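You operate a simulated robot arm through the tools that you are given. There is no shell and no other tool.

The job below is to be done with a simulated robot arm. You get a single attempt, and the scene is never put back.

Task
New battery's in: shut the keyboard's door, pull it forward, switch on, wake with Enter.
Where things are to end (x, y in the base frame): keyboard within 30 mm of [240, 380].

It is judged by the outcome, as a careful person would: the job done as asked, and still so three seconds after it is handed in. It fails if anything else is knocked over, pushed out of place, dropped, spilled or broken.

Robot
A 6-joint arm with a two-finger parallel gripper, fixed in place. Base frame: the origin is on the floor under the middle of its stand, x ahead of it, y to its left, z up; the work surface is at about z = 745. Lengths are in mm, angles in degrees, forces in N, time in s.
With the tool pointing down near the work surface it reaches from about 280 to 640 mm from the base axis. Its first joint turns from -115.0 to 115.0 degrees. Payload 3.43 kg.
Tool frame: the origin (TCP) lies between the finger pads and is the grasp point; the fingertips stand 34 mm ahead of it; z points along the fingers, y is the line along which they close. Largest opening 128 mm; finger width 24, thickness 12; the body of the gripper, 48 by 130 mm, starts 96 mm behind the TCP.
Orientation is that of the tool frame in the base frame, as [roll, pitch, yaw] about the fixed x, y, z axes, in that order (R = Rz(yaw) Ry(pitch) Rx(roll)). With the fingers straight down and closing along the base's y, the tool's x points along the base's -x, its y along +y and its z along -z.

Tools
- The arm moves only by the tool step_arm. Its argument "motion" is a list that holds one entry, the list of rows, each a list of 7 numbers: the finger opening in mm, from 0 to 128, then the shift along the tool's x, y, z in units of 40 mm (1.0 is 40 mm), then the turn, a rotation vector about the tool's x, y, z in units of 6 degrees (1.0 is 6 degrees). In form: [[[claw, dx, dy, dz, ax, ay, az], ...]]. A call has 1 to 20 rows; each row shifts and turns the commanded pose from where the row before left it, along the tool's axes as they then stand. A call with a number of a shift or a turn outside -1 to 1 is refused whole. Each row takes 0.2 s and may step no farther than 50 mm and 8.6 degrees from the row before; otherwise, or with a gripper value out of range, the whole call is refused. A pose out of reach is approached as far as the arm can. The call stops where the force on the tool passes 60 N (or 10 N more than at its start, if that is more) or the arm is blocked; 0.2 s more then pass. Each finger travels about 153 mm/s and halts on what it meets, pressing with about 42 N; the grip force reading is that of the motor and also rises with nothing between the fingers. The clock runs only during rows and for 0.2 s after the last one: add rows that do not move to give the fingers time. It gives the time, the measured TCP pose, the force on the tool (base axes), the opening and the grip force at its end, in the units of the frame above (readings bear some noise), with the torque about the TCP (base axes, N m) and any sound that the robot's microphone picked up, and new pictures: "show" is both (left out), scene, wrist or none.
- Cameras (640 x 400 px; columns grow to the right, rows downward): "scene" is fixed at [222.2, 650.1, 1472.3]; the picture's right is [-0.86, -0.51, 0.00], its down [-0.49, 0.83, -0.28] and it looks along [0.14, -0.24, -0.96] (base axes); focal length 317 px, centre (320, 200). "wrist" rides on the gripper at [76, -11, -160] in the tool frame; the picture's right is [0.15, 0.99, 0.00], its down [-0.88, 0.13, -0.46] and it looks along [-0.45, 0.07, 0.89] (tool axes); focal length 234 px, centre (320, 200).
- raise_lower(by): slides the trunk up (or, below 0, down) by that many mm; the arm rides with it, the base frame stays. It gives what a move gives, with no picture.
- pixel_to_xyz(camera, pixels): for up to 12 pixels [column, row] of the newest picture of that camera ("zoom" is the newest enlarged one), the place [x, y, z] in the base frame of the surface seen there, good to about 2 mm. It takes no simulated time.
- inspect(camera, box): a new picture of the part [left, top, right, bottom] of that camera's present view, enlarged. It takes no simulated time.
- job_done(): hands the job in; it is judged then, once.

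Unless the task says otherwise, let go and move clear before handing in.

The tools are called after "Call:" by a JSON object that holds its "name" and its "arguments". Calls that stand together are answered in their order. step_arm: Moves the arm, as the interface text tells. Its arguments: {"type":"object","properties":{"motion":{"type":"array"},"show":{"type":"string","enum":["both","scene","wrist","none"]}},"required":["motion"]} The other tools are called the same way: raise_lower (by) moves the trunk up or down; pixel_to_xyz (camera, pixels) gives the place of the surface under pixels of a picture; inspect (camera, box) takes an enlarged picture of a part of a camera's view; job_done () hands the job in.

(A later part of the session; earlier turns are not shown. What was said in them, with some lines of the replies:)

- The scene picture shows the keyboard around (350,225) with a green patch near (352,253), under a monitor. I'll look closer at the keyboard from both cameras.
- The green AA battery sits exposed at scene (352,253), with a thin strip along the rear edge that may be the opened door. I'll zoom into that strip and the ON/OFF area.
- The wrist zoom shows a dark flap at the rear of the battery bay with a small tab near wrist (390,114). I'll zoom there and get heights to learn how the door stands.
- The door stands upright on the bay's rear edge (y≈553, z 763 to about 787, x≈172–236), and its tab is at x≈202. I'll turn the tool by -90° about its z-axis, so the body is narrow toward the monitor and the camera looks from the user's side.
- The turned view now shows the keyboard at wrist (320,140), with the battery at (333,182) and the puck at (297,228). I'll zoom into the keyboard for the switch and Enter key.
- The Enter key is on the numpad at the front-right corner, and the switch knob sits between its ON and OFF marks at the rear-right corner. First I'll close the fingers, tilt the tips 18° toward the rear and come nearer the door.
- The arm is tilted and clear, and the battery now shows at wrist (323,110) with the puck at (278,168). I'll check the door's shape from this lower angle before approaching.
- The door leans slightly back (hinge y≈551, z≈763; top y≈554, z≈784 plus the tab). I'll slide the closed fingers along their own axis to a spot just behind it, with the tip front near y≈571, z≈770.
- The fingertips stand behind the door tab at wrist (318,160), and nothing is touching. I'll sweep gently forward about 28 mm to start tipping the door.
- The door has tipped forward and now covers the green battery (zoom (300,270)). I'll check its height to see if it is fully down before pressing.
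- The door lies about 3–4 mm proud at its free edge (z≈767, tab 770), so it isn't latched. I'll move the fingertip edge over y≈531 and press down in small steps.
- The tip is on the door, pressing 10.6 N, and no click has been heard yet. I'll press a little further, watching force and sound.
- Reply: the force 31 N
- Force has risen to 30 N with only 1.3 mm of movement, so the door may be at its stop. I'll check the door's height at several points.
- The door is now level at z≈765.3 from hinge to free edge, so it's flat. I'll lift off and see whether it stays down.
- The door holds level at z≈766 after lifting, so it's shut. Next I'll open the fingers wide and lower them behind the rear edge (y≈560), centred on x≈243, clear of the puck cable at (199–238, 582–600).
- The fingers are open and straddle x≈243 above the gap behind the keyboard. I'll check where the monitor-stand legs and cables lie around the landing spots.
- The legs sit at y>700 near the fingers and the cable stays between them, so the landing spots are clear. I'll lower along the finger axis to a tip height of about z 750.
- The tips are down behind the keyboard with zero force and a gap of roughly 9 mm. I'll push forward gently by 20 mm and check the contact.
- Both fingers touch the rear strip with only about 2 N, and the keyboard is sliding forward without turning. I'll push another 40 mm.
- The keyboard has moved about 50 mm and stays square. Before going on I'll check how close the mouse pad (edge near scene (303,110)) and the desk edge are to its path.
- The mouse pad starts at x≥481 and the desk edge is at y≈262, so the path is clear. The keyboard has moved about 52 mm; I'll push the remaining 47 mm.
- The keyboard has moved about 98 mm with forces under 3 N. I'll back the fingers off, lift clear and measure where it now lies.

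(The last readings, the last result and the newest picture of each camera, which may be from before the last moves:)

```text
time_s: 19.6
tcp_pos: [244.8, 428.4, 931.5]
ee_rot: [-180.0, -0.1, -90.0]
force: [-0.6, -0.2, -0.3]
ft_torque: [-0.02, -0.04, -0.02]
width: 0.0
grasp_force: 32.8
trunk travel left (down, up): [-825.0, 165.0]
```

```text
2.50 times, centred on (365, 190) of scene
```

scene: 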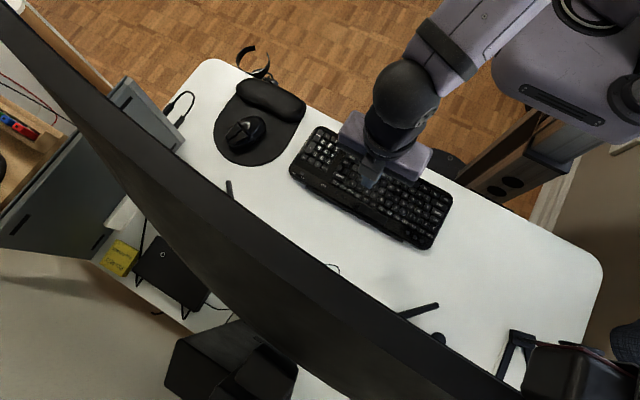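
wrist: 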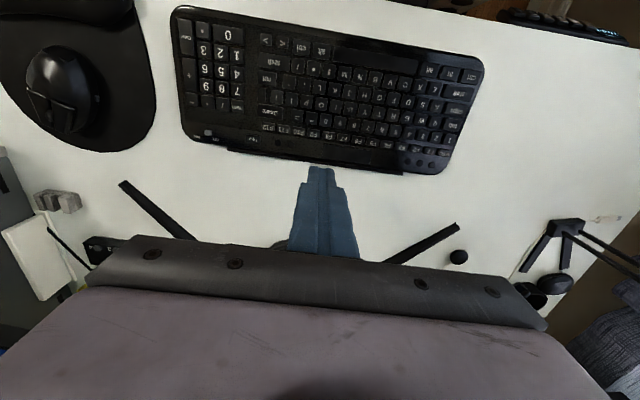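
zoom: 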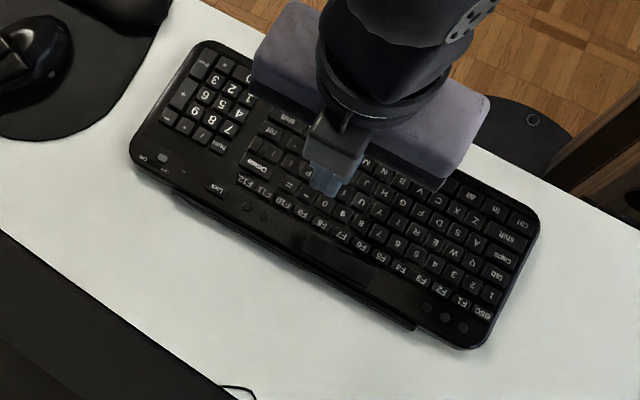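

The whole keyboard shows in the wrist picture, corners near (172,8), (484,65), (445,172) and (185,133), with the door closed. I'll read its corner positions and the switch and Enter positions.

Call:
{"name": "pixel_to_xyz", "arguments": {"camera": "wrist", "pixels": [[177, 40], [330, 28], [478, 95], [330, 160], [215, 15], [450, 62], [182, 110], [215, 143], [425, 170], [187, 38], [207, 133], [280, 152]]}}

Call:
{"name": "inspect", "arguments": {"camera": "wrist", "box": [160, 0, 260, 70]}}

Call:
{"name": "inspect", "arguments": {"camera": "wrist", "box": [170, 90, 270, 160]}}

```text
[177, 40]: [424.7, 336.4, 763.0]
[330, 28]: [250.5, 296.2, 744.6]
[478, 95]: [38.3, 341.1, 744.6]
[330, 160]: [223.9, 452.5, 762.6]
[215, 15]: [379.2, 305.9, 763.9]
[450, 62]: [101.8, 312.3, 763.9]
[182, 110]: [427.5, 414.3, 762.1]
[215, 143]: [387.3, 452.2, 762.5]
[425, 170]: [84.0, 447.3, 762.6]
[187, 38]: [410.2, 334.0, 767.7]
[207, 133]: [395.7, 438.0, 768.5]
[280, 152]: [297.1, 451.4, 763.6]
```

```text
5.71 times, centred on (210, 35) of wrist
```

zoom: 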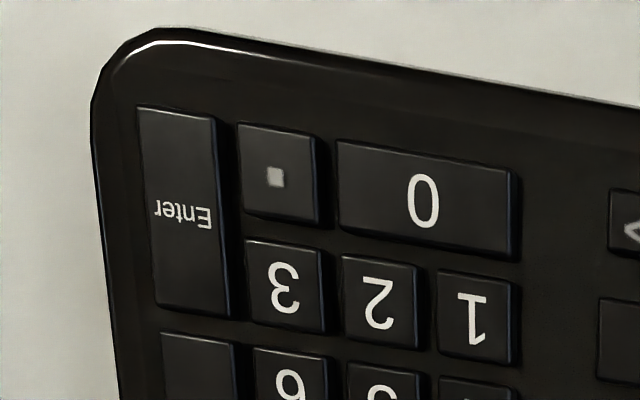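

```text
5.71 times, centred on (220, 125) of wrist
```

zoom: 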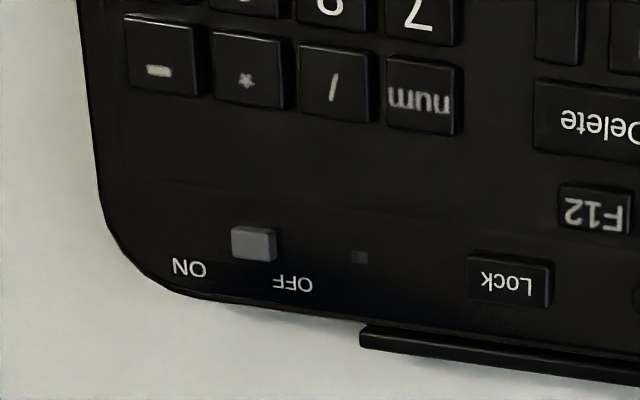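

The keyboard now spans x≈62–427, y≈304–453, centred near (244,379), so it's in place. I'll read the exact knob, label and key coordinates from this zoom.

Call:
{"name": "pixel_to_xyz", "arguments": {"camera": "zoom", "pixels": [[235, 240], [268, 245], [250, 232], [250, 258], [190, 267], [293, 283], [358, 257], [160, 72], [245, 80], [330, 90], [480, 260], [300, 240]]}}

Call:
{"name": "inspect", "arguments": {"camera": "wrist", "box": [185, 115, 235, 155]}}

```text
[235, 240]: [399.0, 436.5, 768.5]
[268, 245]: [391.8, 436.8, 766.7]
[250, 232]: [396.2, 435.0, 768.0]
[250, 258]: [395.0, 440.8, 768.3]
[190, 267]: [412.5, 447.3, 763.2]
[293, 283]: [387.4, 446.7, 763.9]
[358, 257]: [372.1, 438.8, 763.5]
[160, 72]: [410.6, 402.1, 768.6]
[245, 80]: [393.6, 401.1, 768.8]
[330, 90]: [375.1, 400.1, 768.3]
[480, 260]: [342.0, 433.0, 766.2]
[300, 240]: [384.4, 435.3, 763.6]
```

```text
10.00 times, centred on (210, 135) of wrist
```

zoom: 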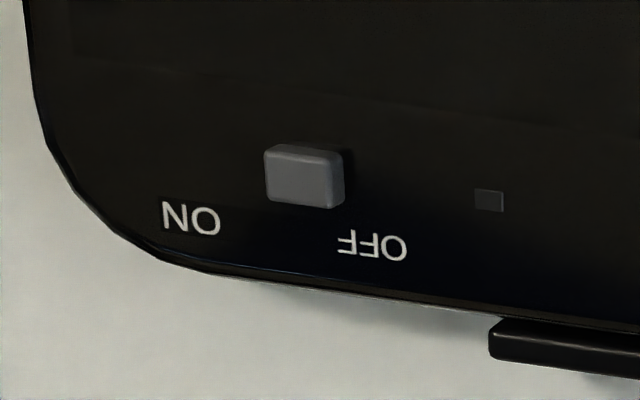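

The knob is at (396,438) with its top at z≈768.5; ON lies toward +x (label x≈412) and OFF at x≈387. I'll bring the closed fingertips above a spot on its OFF side, at x≈373 with the tips near z 776.

Call:
{"name": "step_arm", "arguments": {"motion": [[[0, -0.06, -0.8, 0, 0, 0, 0], [0, -0.06, -0.8, 0, 0, 0, 0], [0, -0.06, -0.8, 0.6, 0, 0, 0], [0, -0.06, -0.8, 0.8, 0, 0, 0], [0, 0, 0, 0.8, 0, 0, 0], [0, 0, 0, 0.8375, 0, 0, 0], [0, 0, 0, 0, 0, 0, 0]]]}}

Call:
{"name": "inspect", "arguments": {"camera": "wrist", "box": [240, 100, 400, 220]}}

```text
time_s: 21.2
tcp_pos: [374.8, 438.7, 810.4]
ee_rot: [179.9, 0.0, -89.9]
force: [-0.3, -0.1, 0.0]
ft_torque: [0.02, -0.01, 0.01]
width: 0.1
grasp_force: 32.8
trunk travel left (down, up): [-825.0, 165.0]
```

scene: 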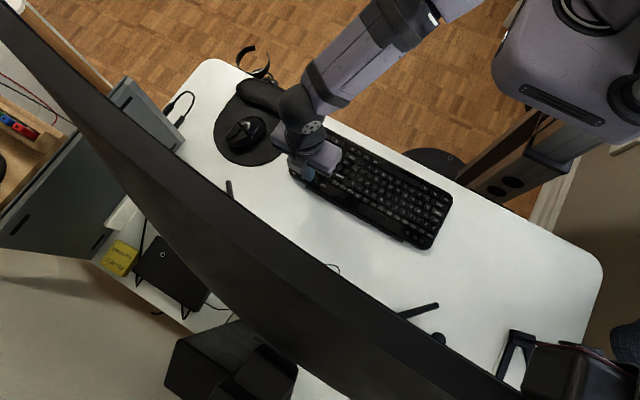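
wrist: 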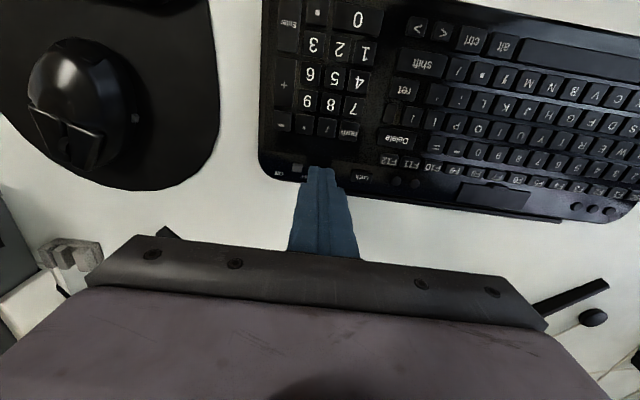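

```text
3.33 times, centred on (320, 160) of wrist
```

zoom: 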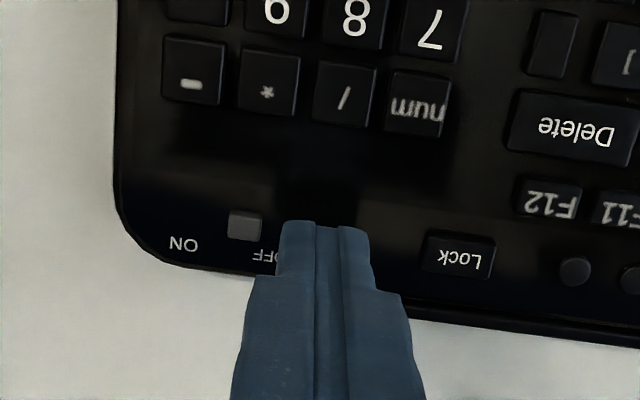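

The tip sits just right of the knob in the picture (knob at zoom (244,226), tip edge at 282), with a few millimetres of gap. I'll lower it about 11 mm in small steps.

Call:
{"name": "step_arm", "arguments": {"motion": [[[0, 0, 0, 0.1, 0, 0, 0], [0, 0, 0, 0.1, 0, 0, 0], [0, 0, 0, 0.05, 0, 0, 0], [0, 0, 0, 0.03, 0, 0, 0]]], "show": "wrist"}}

Call:
{"name": "inspect", "arguments": {"camera": "wrist", "box": [240, 100, 400, 220]}}

```text
time_s: 22.2
tcp_pos: [373.5, 439.3, 798.3]
ee_rot: [180.0, 0.0, -90.0]
force: [0.8, -0.5, 1.7]
ft_torque: [-0.02, -0.04, 0.01]
width: 0.1
grasp_force: 32.6
trunk travel left (down, up): [-825.0, 165.0]
```

wrist: 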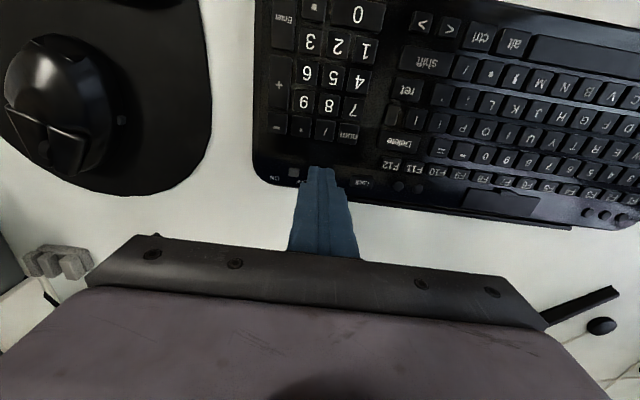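

```text
3.33 times, centred on (320, 160) of wrist
```

zoom: 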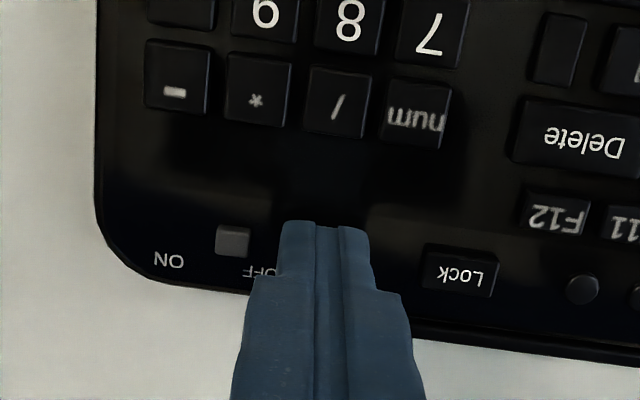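

The tip is at z≈764 with almost no force, level with the knob's side. I'll push toward ON (+x) in 2 mm steps, watching the knob and the keyboard.

Call:
{"name": "step_arm", "arguments": {"motion": [[[0, 0, -0.05, -0.015, 0, 0, 0], [0, 0, -0.05, 0, 0, 0, 0], [0, 0, -0.05, 0, 0, 0, 0], [0, 0, -0.05, 0, 0, 0, 0], [0, 0, -0.05, 0, 0, 0, 0]]]}}

Call:
{"name": "inspect", "arguments": {"camera": "wrist", "box": [240, 100, 400, 220]}}

```text
time_s: 23.4
tcp_pos: [382.8, 440.9, 797.3]
ee_rot: [-179.9, -0.1, -90.0]
force: [-1.0, 1.3, 0.7]
ft_torque: [0.01, 0.02, -0.01]
width: 0.1
grasp_force: 33.6
trunk travel left (down, up): [-825.0, 165.0]
```

scene: 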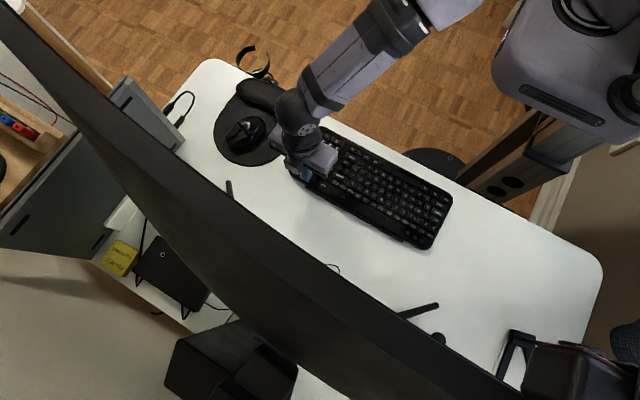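
wrist: 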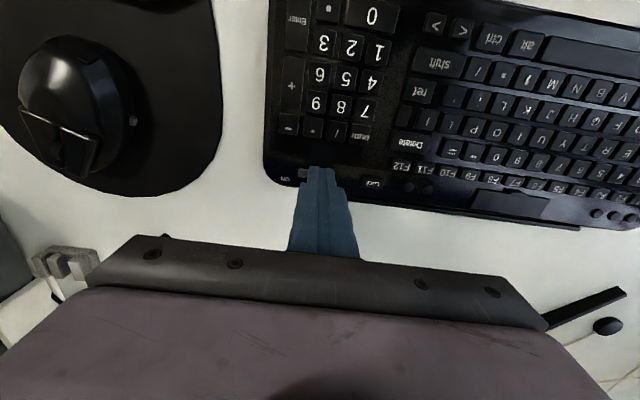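

```text
3.33 times, centred on (320, 160) of wrist
```

zoom: 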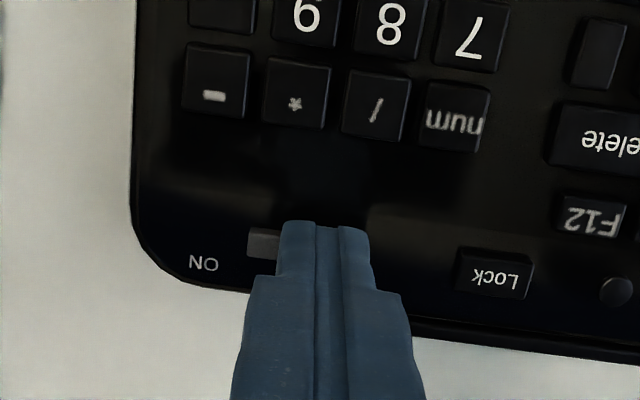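

The tip edge has just reached the knob at zoom (265,243), with no notable force. I'll push another 6 mm.

Call:
{"name": "step_arm", "arguments": {"motion": [[[0, 0, -0.05, 0, 0, 0, 0], [0, 0, -0.05, 0, 0, 0, 0], [0, 0, -0.05, 0, 0, 0, 0]]]}}

Call:
{"name": "inspect", "arguments": {"camera": "wrist", "box": [240, 100, 400, 220]}}

```text
time_s: 24.2
tcp_pos: [388.4, 439.9, 798.4]
ee_rot: [-180.0, 0.0, -89.9]
force: [0.8, 0.3, 0.1]
ft_torque: [0.01, -0.02, -0.03]
width: 0.0
grasp_force: 33.0
trunk travel left (down, up): [-825.0, 165.0]
```

scene: 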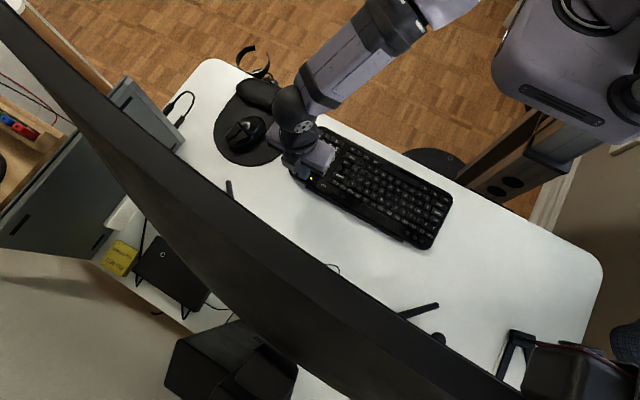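
wrist: 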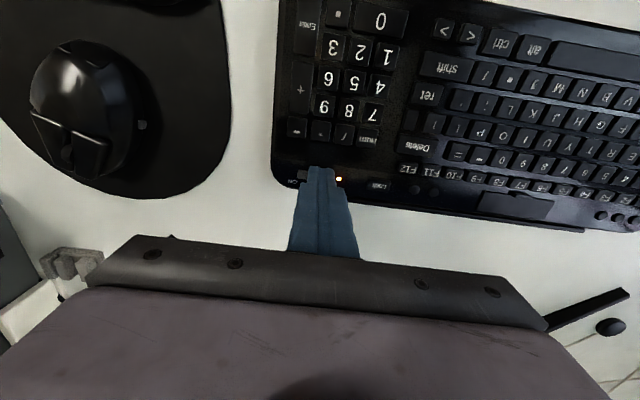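

```text
3.33 times, centred on (320, 160) of wrist
```

zoom: 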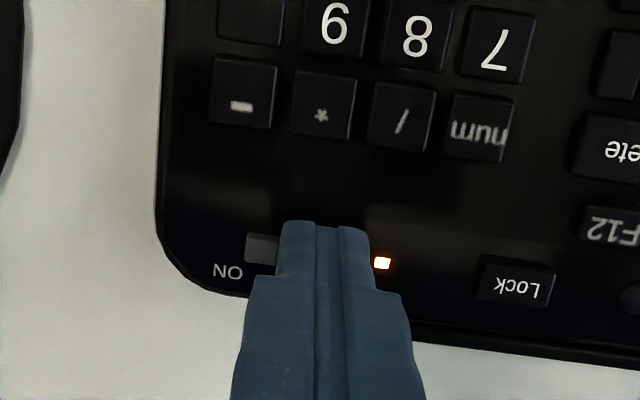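

The LED beside the tip at zoom (382,263) has lit orange, so the switch reached ON. I'll push 2 mm more to be sure it's against its stop.

Call:
{"name": "step_arm", "arguments": {"motion": [[[0, 0, -0.025, 0, 0, 0, 0], [0, 0, -0.025, 0, 0, 0, 0], [0, 0, 0, 0, 0, 0, 0]]]}}

Call:
{"name": "inspect", "arguments": {"camera": "wrist", "box": [240, 100, 400, 220]}}

```text
time_s: 25.0
tcp_pos: [389.4, 438.6, 798.8]
ee_rot: [-179.9, 0.0, -90.0]
force: [-1.7, 0.5, -0.1]
ft_torque: [-0.01, 0.03, 0.0]
width: 0.0
grasp_force: 33.2
trunk travel left (down, up): [-825.0, 165.0]
```

scene: 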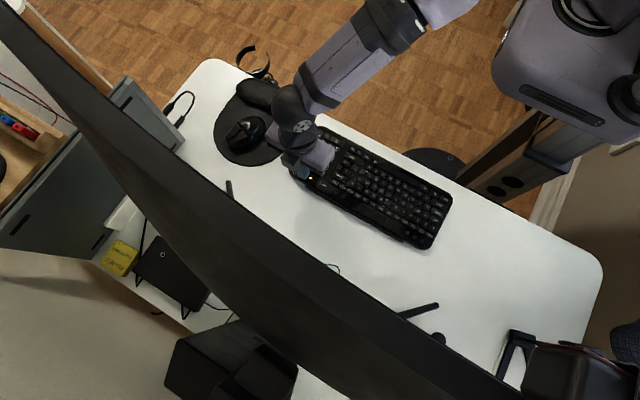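
wrist: 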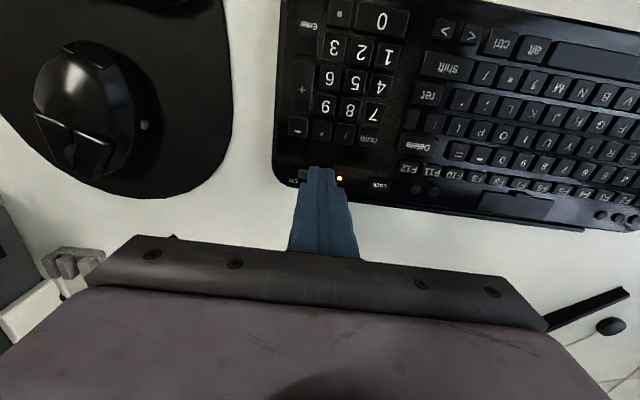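

```text
3.33 times, centred on (320, 160) of wrist
```

zoom: 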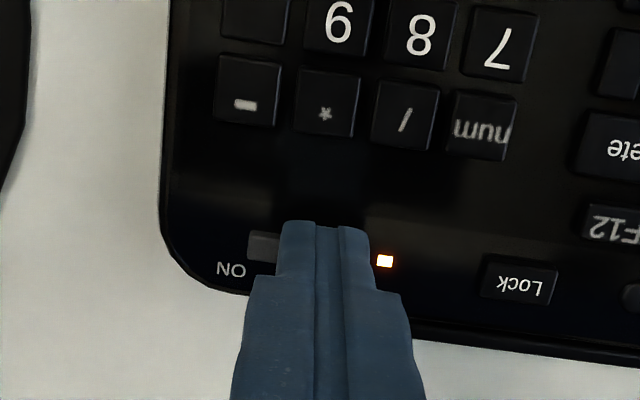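

The knob now rests beside ON with the LED lit orange, and the force shows it at its stop. I'll back off, lift clear and re-measure the Enter key.

Call:
{"name": "step_arm", "arguments": {"motion": [[[0, 0, 0.1, 0, 0, 0, 0], [0, 0, 0, -0.3, 0, 0, 0], [0, 0, 0, -0.8, 0, 0, 0], [0, 0, 0, -0.8, 0, 0, 0], [0, 0.6, 0, 0, 0, 0, 0], [0, 0, 0, 0, 0, 0, 0]]]}}

Call:
{"name": "inspect", "arguments": {"camera": "scene", "box": [280, 115, 360, 215]}}

```text
time_s: 26.4
tcp_pos: [385.5, 414.3, 874.5]
ee_rot: [179.9, -0.1, -90.1]
force: [0.3, 0.0, 0.2]
ft_torque: [0.0, -0.01, 0.03]
width: 0.0
grasp_force: 32.8
trunk travel left (down, up): [-825.0, 165.0]
```

scene: 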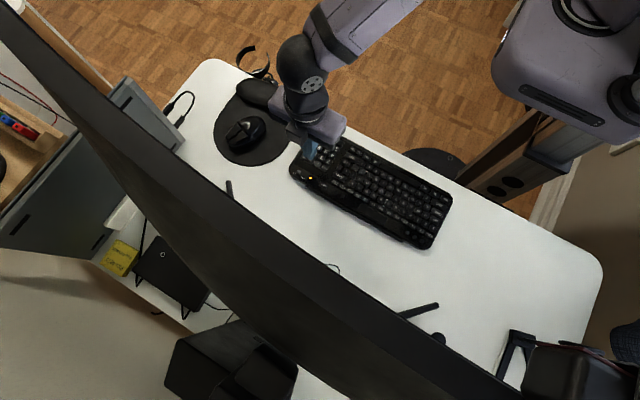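
wrist: 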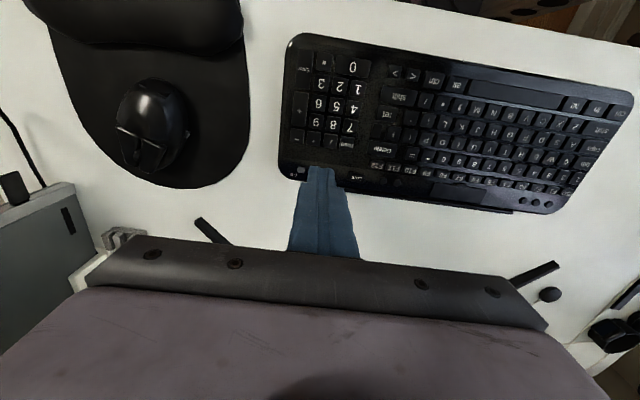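

```text
4.00 times, centred on (320, 165) of scene
```

zoom: 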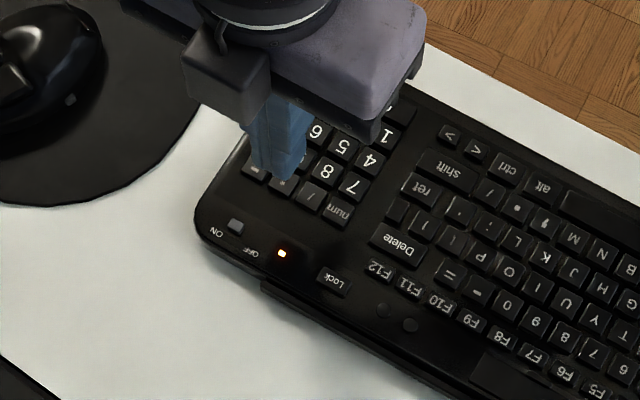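

The knob is beside ON with the LED orange at zoom (282,253). I'll zoom on the numpad in the wrist view to fix the Enter key's edges.

Call:
{"name": "inspect", "arguments": {"camera": "wrist", "box": [275, 25, 375, 105]}}

```text
5.00 times, centred on (325, 65) of wrist
```

zoom: 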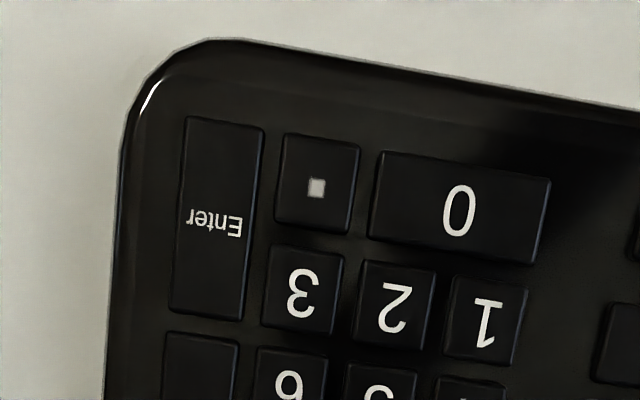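

Call:
{"name": "pixel_to_xyz", "arguments": {"camera": "zoom", "pixels": [[190, 125], [255, 133], [180, 305], [235, 310], [217, 220], [290, 145], [270, 325], [130, 250], [175, 340], [215, 180], [310, 190], [300, 290]]}}

```text
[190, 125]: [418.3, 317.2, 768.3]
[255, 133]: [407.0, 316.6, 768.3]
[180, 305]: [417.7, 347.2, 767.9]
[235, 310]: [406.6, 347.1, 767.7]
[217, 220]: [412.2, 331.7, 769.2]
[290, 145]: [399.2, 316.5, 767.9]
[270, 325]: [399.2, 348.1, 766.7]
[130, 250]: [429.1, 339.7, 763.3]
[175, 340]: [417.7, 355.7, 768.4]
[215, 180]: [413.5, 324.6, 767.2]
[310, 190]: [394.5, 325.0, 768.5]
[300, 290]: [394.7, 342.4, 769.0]
```

The Enter key spans x≈405–419, y≈316–348 with its top at z≈768, and the neighbouring column ends at x≈401. I'll hover at (417,332) so only Enter is under the tip.

Call:
{"name": "step_arm", "arguments": {"motion": [[[0, 1.0, -0.394, 0, 0, 0, 0], [0, 1.0, -0.394, 0, 0, 0, 0], [0, 0.06, 0, 0.6, 0, 0, 0], [0, 0, 0, 0.6, 0, 0, 0], [0, 0, 0, 0.35, 0, 0, 0], [0, 0, 0, 0, 0, 0, 0]]]}}

Call:
{"name": "inspect", "arguments": {"camera": "wrist", "box": [260, 110, 400, 210]}}

Call:
{"name": "inspect", "arguments": {"camera": "scene", "box": [280, 105, 360, 205]}}

```text
time_s: 27.8
tcp_pos: [417.8, 335.5, 811.6]
ee_rot: [-179.9, 0.0, -90.0]
force: [0.9, -0.2, -1.0]
ft_torque: [-0.01, 0.02, 0.0]
width: 0.0
grasp_force: 32.8
trunk travel left (down, up): [-825.0, 165.0]
```

scene: 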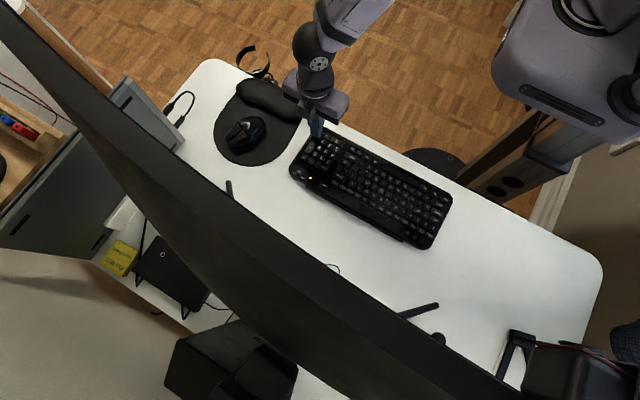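
wrist: 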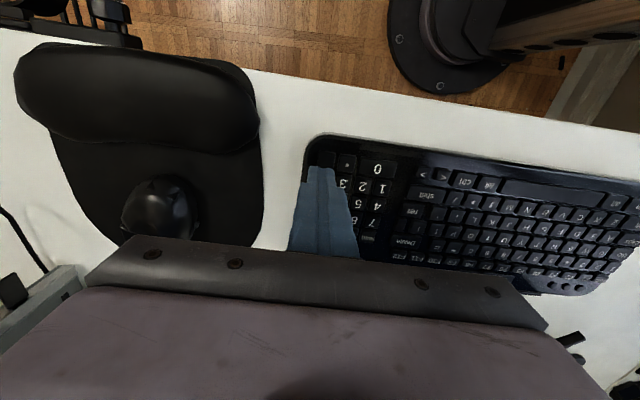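

```text
4.00 times, centred on (330, 160) of wrist
```

zoom: 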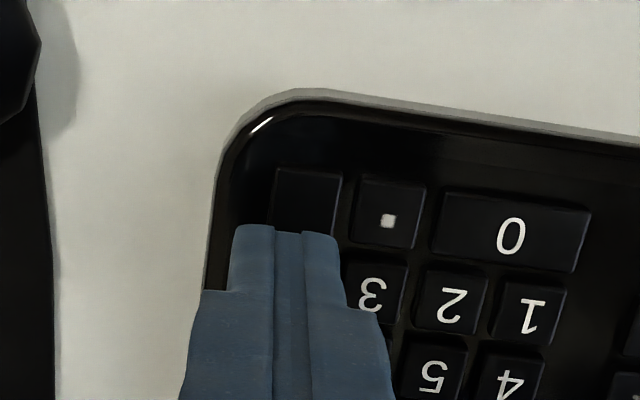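

```text
4.00 times, centred on (320, 155) of scene
```

zoom: 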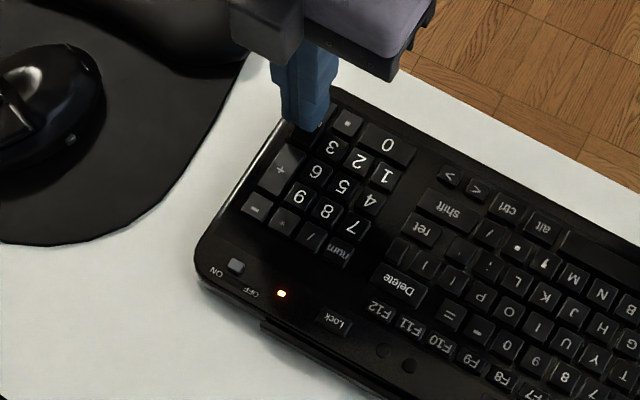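

The tip covers only the Enter key in both views. I'll centre it slightly (y to 331) and press down in small steps to about 3 mm below the key top.

Call:
{"name": "step_arm", "arguments": {"motion": [[[0, 0.11, 0, 0, 0, 0, 0], [0, 0, 0, 0.11, 0, 0, 0], [0, 0, 0, 0.1, 0, 0, 0], [0, 0, 0, 0.025, 0, 0, 0], [0, 0, 0, 0.025, 0, 0, 0], [0, 0, 0, 0.025, 0, 0, 0]]]}}

Call:
{"name": "inspect", "arguments": {"camera": "scene", "box": [280, 105, 360, 205]}}

```text
time_s: 29.2
tcp_pos: [416.9, 327.7, 800.8]
ee_rot: [-180.0, 0.0, -90.0]
force: [-0.2, -0.8, 1.2]
ft_torque: [-0.02, -0.01, 0.01]
width: 0.2
grasp_force: 33.1
trunk travel left (down, up): [-825.0, 165.0]
heard: click
```

scene: 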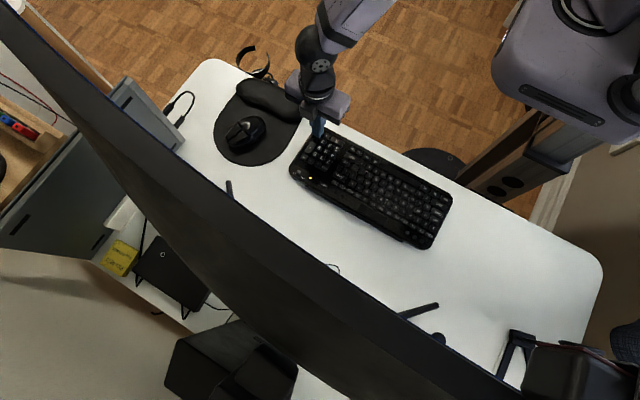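
wrist: 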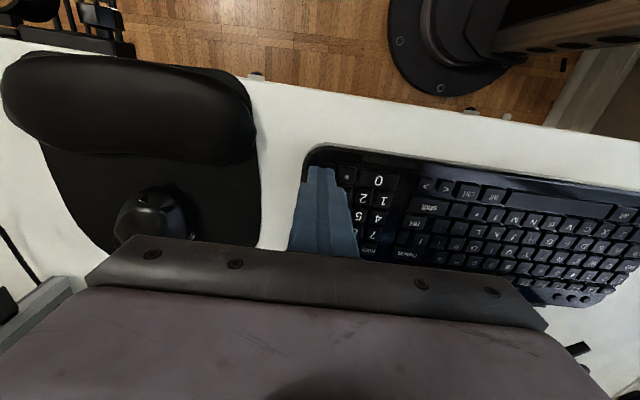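

```text
4.00 times, centred on (320, 155) of scene
```

zoom: 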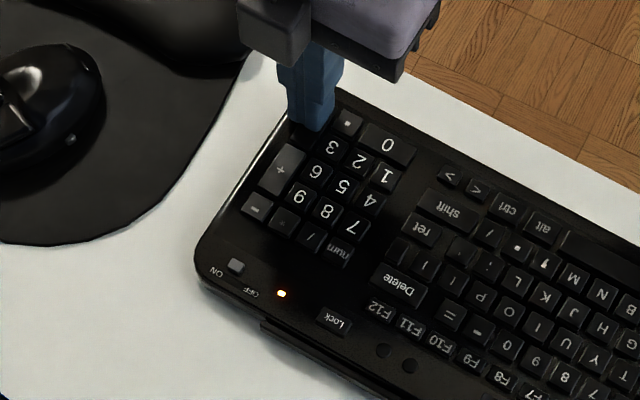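

A click was heard as Enter went down with about 1 N, and the monitor's edge now glows bluish in the scene picture. I'll release the key by lifting straight up and check the result.

Call:
{"name": "step_arm", "arguments": {"motion": [[[0, 0, 0, -0.2, 0, 0, 0], [0, 0, 0, -0.8, 0, 0, 0], [0, 0, 0, -1, 0, 0, 0], [0, 0, 0, -1, 0, 0, 0], [0, 0, 0, 0, 0, 0, 0]]]}}

Call:
{"name": "inspect", "arguments": {"camera": "scene", "box": [280, 110, 460, 260]}}

Call:
{"name": "inspect", "arguments": {"camera": "wrist", "box": [280, 60, 640, 290]}}

```text
time_s: 30.4
tcp_pos: [416.7, 328.8, 920.9]
ee_rot: [180.0, 0.1, -90.1]
force: [-0.2, 0.3, 0.4]
ft_torque: [0.03, 0.03, 0.02]
width: 0.0
grasp_force: 33.4
trunk travel left (down, up): [-825.0, 165.0]
```

scene: 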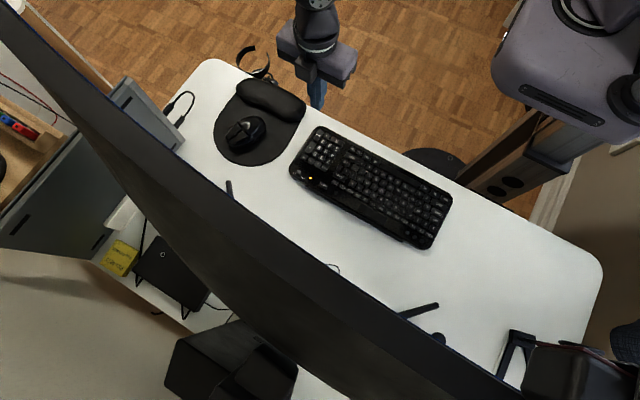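
wrist: 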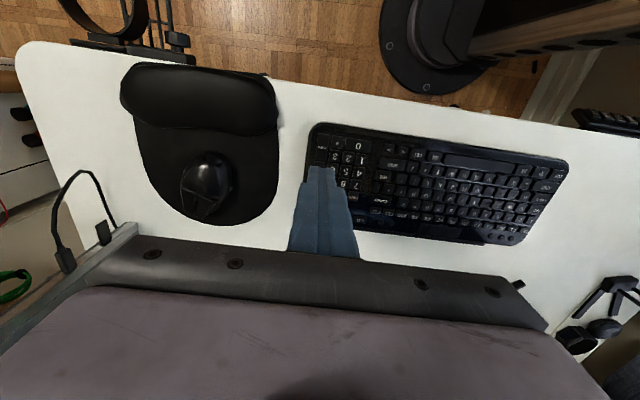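

```text
2.67 times, centred on (370, 185) of scene
```

zoom: 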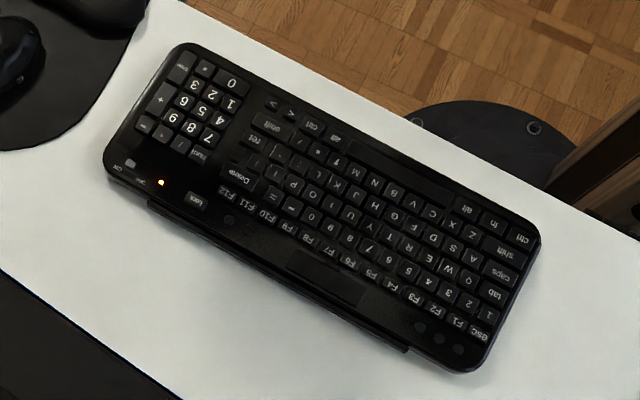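

```text
1.74 times, centred on (460, 175) of wrist
```

zoom: 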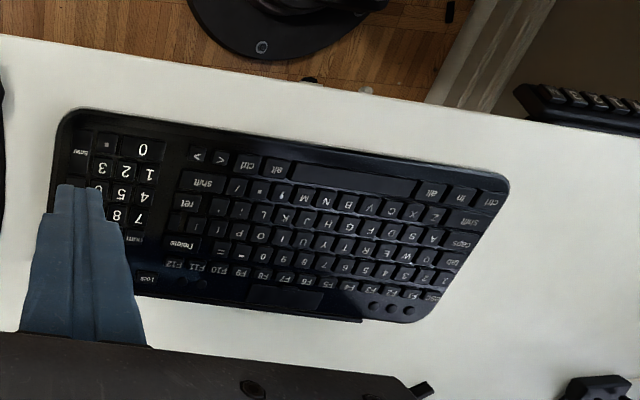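

The keyboard lies square with the LED lit. I'll move to the middle, raise and tilt the camera toward the monitor to see whether the computer woke.

Call:
{"name": "step_arm", "arguments": {"motion": [[[0, 0, 0.9, -0.5, 0, 0, 0], [0, 0, 0.9, -0.5, 0, 0, 0], [0, 0, 0.9, -0.5, 0, 0, 0], [0, 0, 0.9, -0.5, 0, 0, 0], [0, 0, 0.6, 0, 0, 0, 0], [0, 0, 0, 0, 0, -1, 0], [0, 0, 0, 0, 0, -1, 0], [0, 0, 0, 0, 0, -1, 0], [0, 0, 0, 0, 0, -1, 0], [0, 0, 0, 0, 0, -1, 0], [0, 0, 0, 0, 0, 0, 0]]]}}

```text
time_s: 32.8
tcp_pos: [250.3, 330.5, 1000.0]
ee_rot: [-179.9, 30.1, -90.0]
force: [-0.4, 0.3, -0.5]
ft_torque: [0.01, -0.06, 0.01]
width: 0.0
grasp_force: 32.8
trunk travel left (down, up): [-825.0, 165.0]
```

scene: 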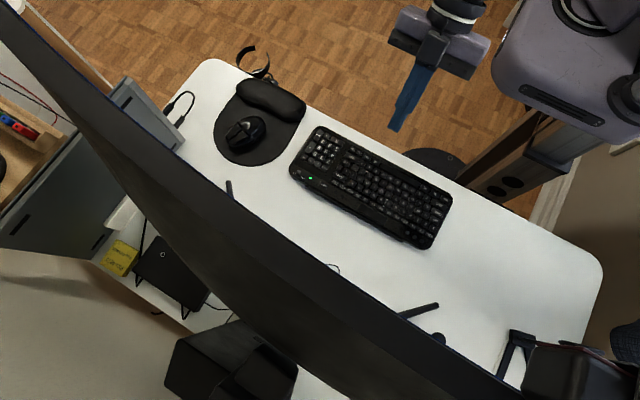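
wrist: 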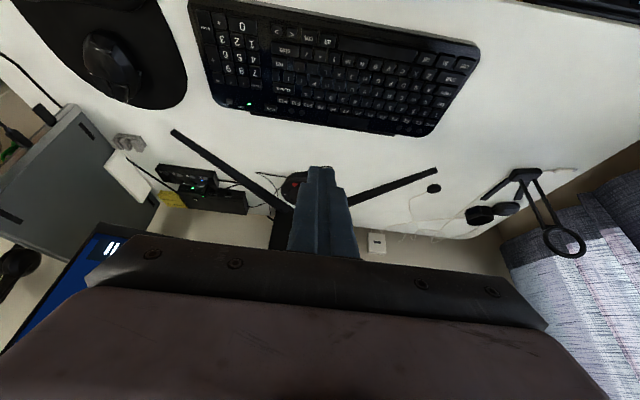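

The LED has turned green at scene (310,178) and wrist (248,104), so the keyboard is on and awake. I'll check the door and final layout closely.

Call:
{"name": "inspect", "arguments": {"camera": "wrist", "box": [260, 60, 440, 150]}}

Call:
{"name": "inspect", "arguments": {"camera": "scene", "box": [340, 170, 430, 250]}}

Call:
{"name": "pixel_to_xyz", "arguments": {"camera": "wrist", "pixels": [[195, 40], [330, 25], [470, 85], [218, 98], [425, 133], [240, 5], [460, 45], [320, 112], [350, 115], [370, 118], [210, 10], [480, 50]]}}

```text
3.56 times, centred on (350, 105) of wrist
```

zoom: 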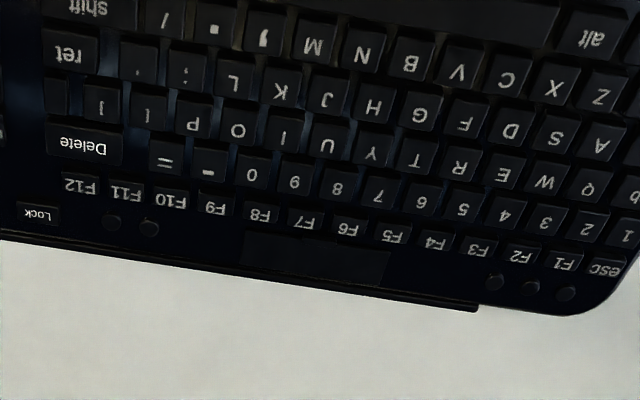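

```text
5.00 times, centred on (385, 210) of scene
```

zoom: 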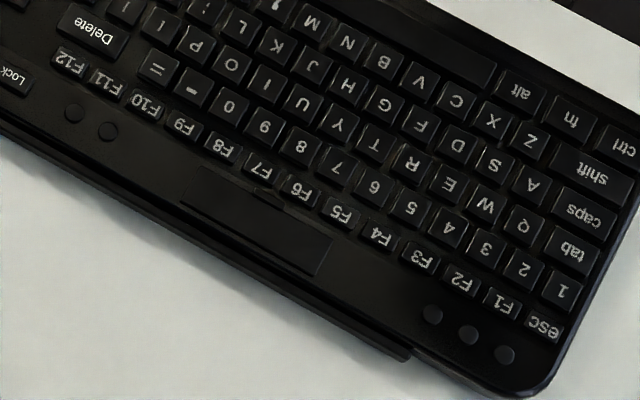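

```text
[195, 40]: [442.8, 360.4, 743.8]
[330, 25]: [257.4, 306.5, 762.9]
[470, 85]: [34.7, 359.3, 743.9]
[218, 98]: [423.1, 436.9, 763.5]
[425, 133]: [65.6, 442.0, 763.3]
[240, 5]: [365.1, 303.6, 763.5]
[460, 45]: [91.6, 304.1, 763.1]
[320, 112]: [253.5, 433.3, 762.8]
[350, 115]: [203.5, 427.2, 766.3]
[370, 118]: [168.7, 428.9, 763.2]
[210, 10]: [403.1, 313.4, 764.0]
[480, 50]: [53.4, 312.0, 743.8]
```

The door looks flat and the LED is green. I'll compare the door's free-edge and hinge-edge heights once more to decide whether it needs a firmer press.

Call:
{"name": "pixel_to_xyz", "arguments": {"camera": "zoom", "pixels": [[205, 180], [230, 195], [290, 225], [325, 245], [195, 200], [230, 220], [270, 240], [310, 268], [265, 192], [160, 180], [350, 270], [250, 215]]}}

```text
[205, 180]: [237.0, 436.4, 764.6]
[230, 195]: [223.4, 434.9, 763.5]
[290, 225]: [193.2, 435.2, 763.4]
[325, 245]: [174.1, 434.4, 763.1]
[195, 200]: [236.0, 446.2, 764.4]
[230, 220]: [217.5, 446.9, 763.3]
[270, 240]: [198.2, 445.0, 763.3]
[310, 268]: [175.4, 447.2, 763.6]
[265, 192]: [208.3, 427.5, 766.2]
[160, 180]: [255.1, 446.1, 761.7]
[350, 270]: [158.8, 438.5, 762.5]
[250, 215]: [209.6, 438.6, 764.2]
```

The door reads level (z≈763–764.5 at both edges, against 762 for the body), the keyboard is centred near (244,379), the knob is at ON and the LED is green. The arm is clear and nothing else has moved, so I'm handing in.

Call:
{"name": "job_done", "arguments": {}}

```text
The job is handed in.
```

The job is handed in: the battery door is shut, the keyboard is pulled forward, and it's switched on and awake.

- **Door:** it closed over the battery and has stayed flat since, level at the hinge and free edges. I heard no latch click when I pressed it down, so I'm going by its height.
- **Position:** the keyboard's centre is near (244, 379), about 4 mm from the target, and it sits square to the desk.
- **Power:** I slid the knob to ON until it stopped, and the light came on orange.
- **Wake:** I pressed the numpad Enter key once and heard a click. The light then turned green.

I saw nothing else moved or knocked over, and the arm is clear of the desk.
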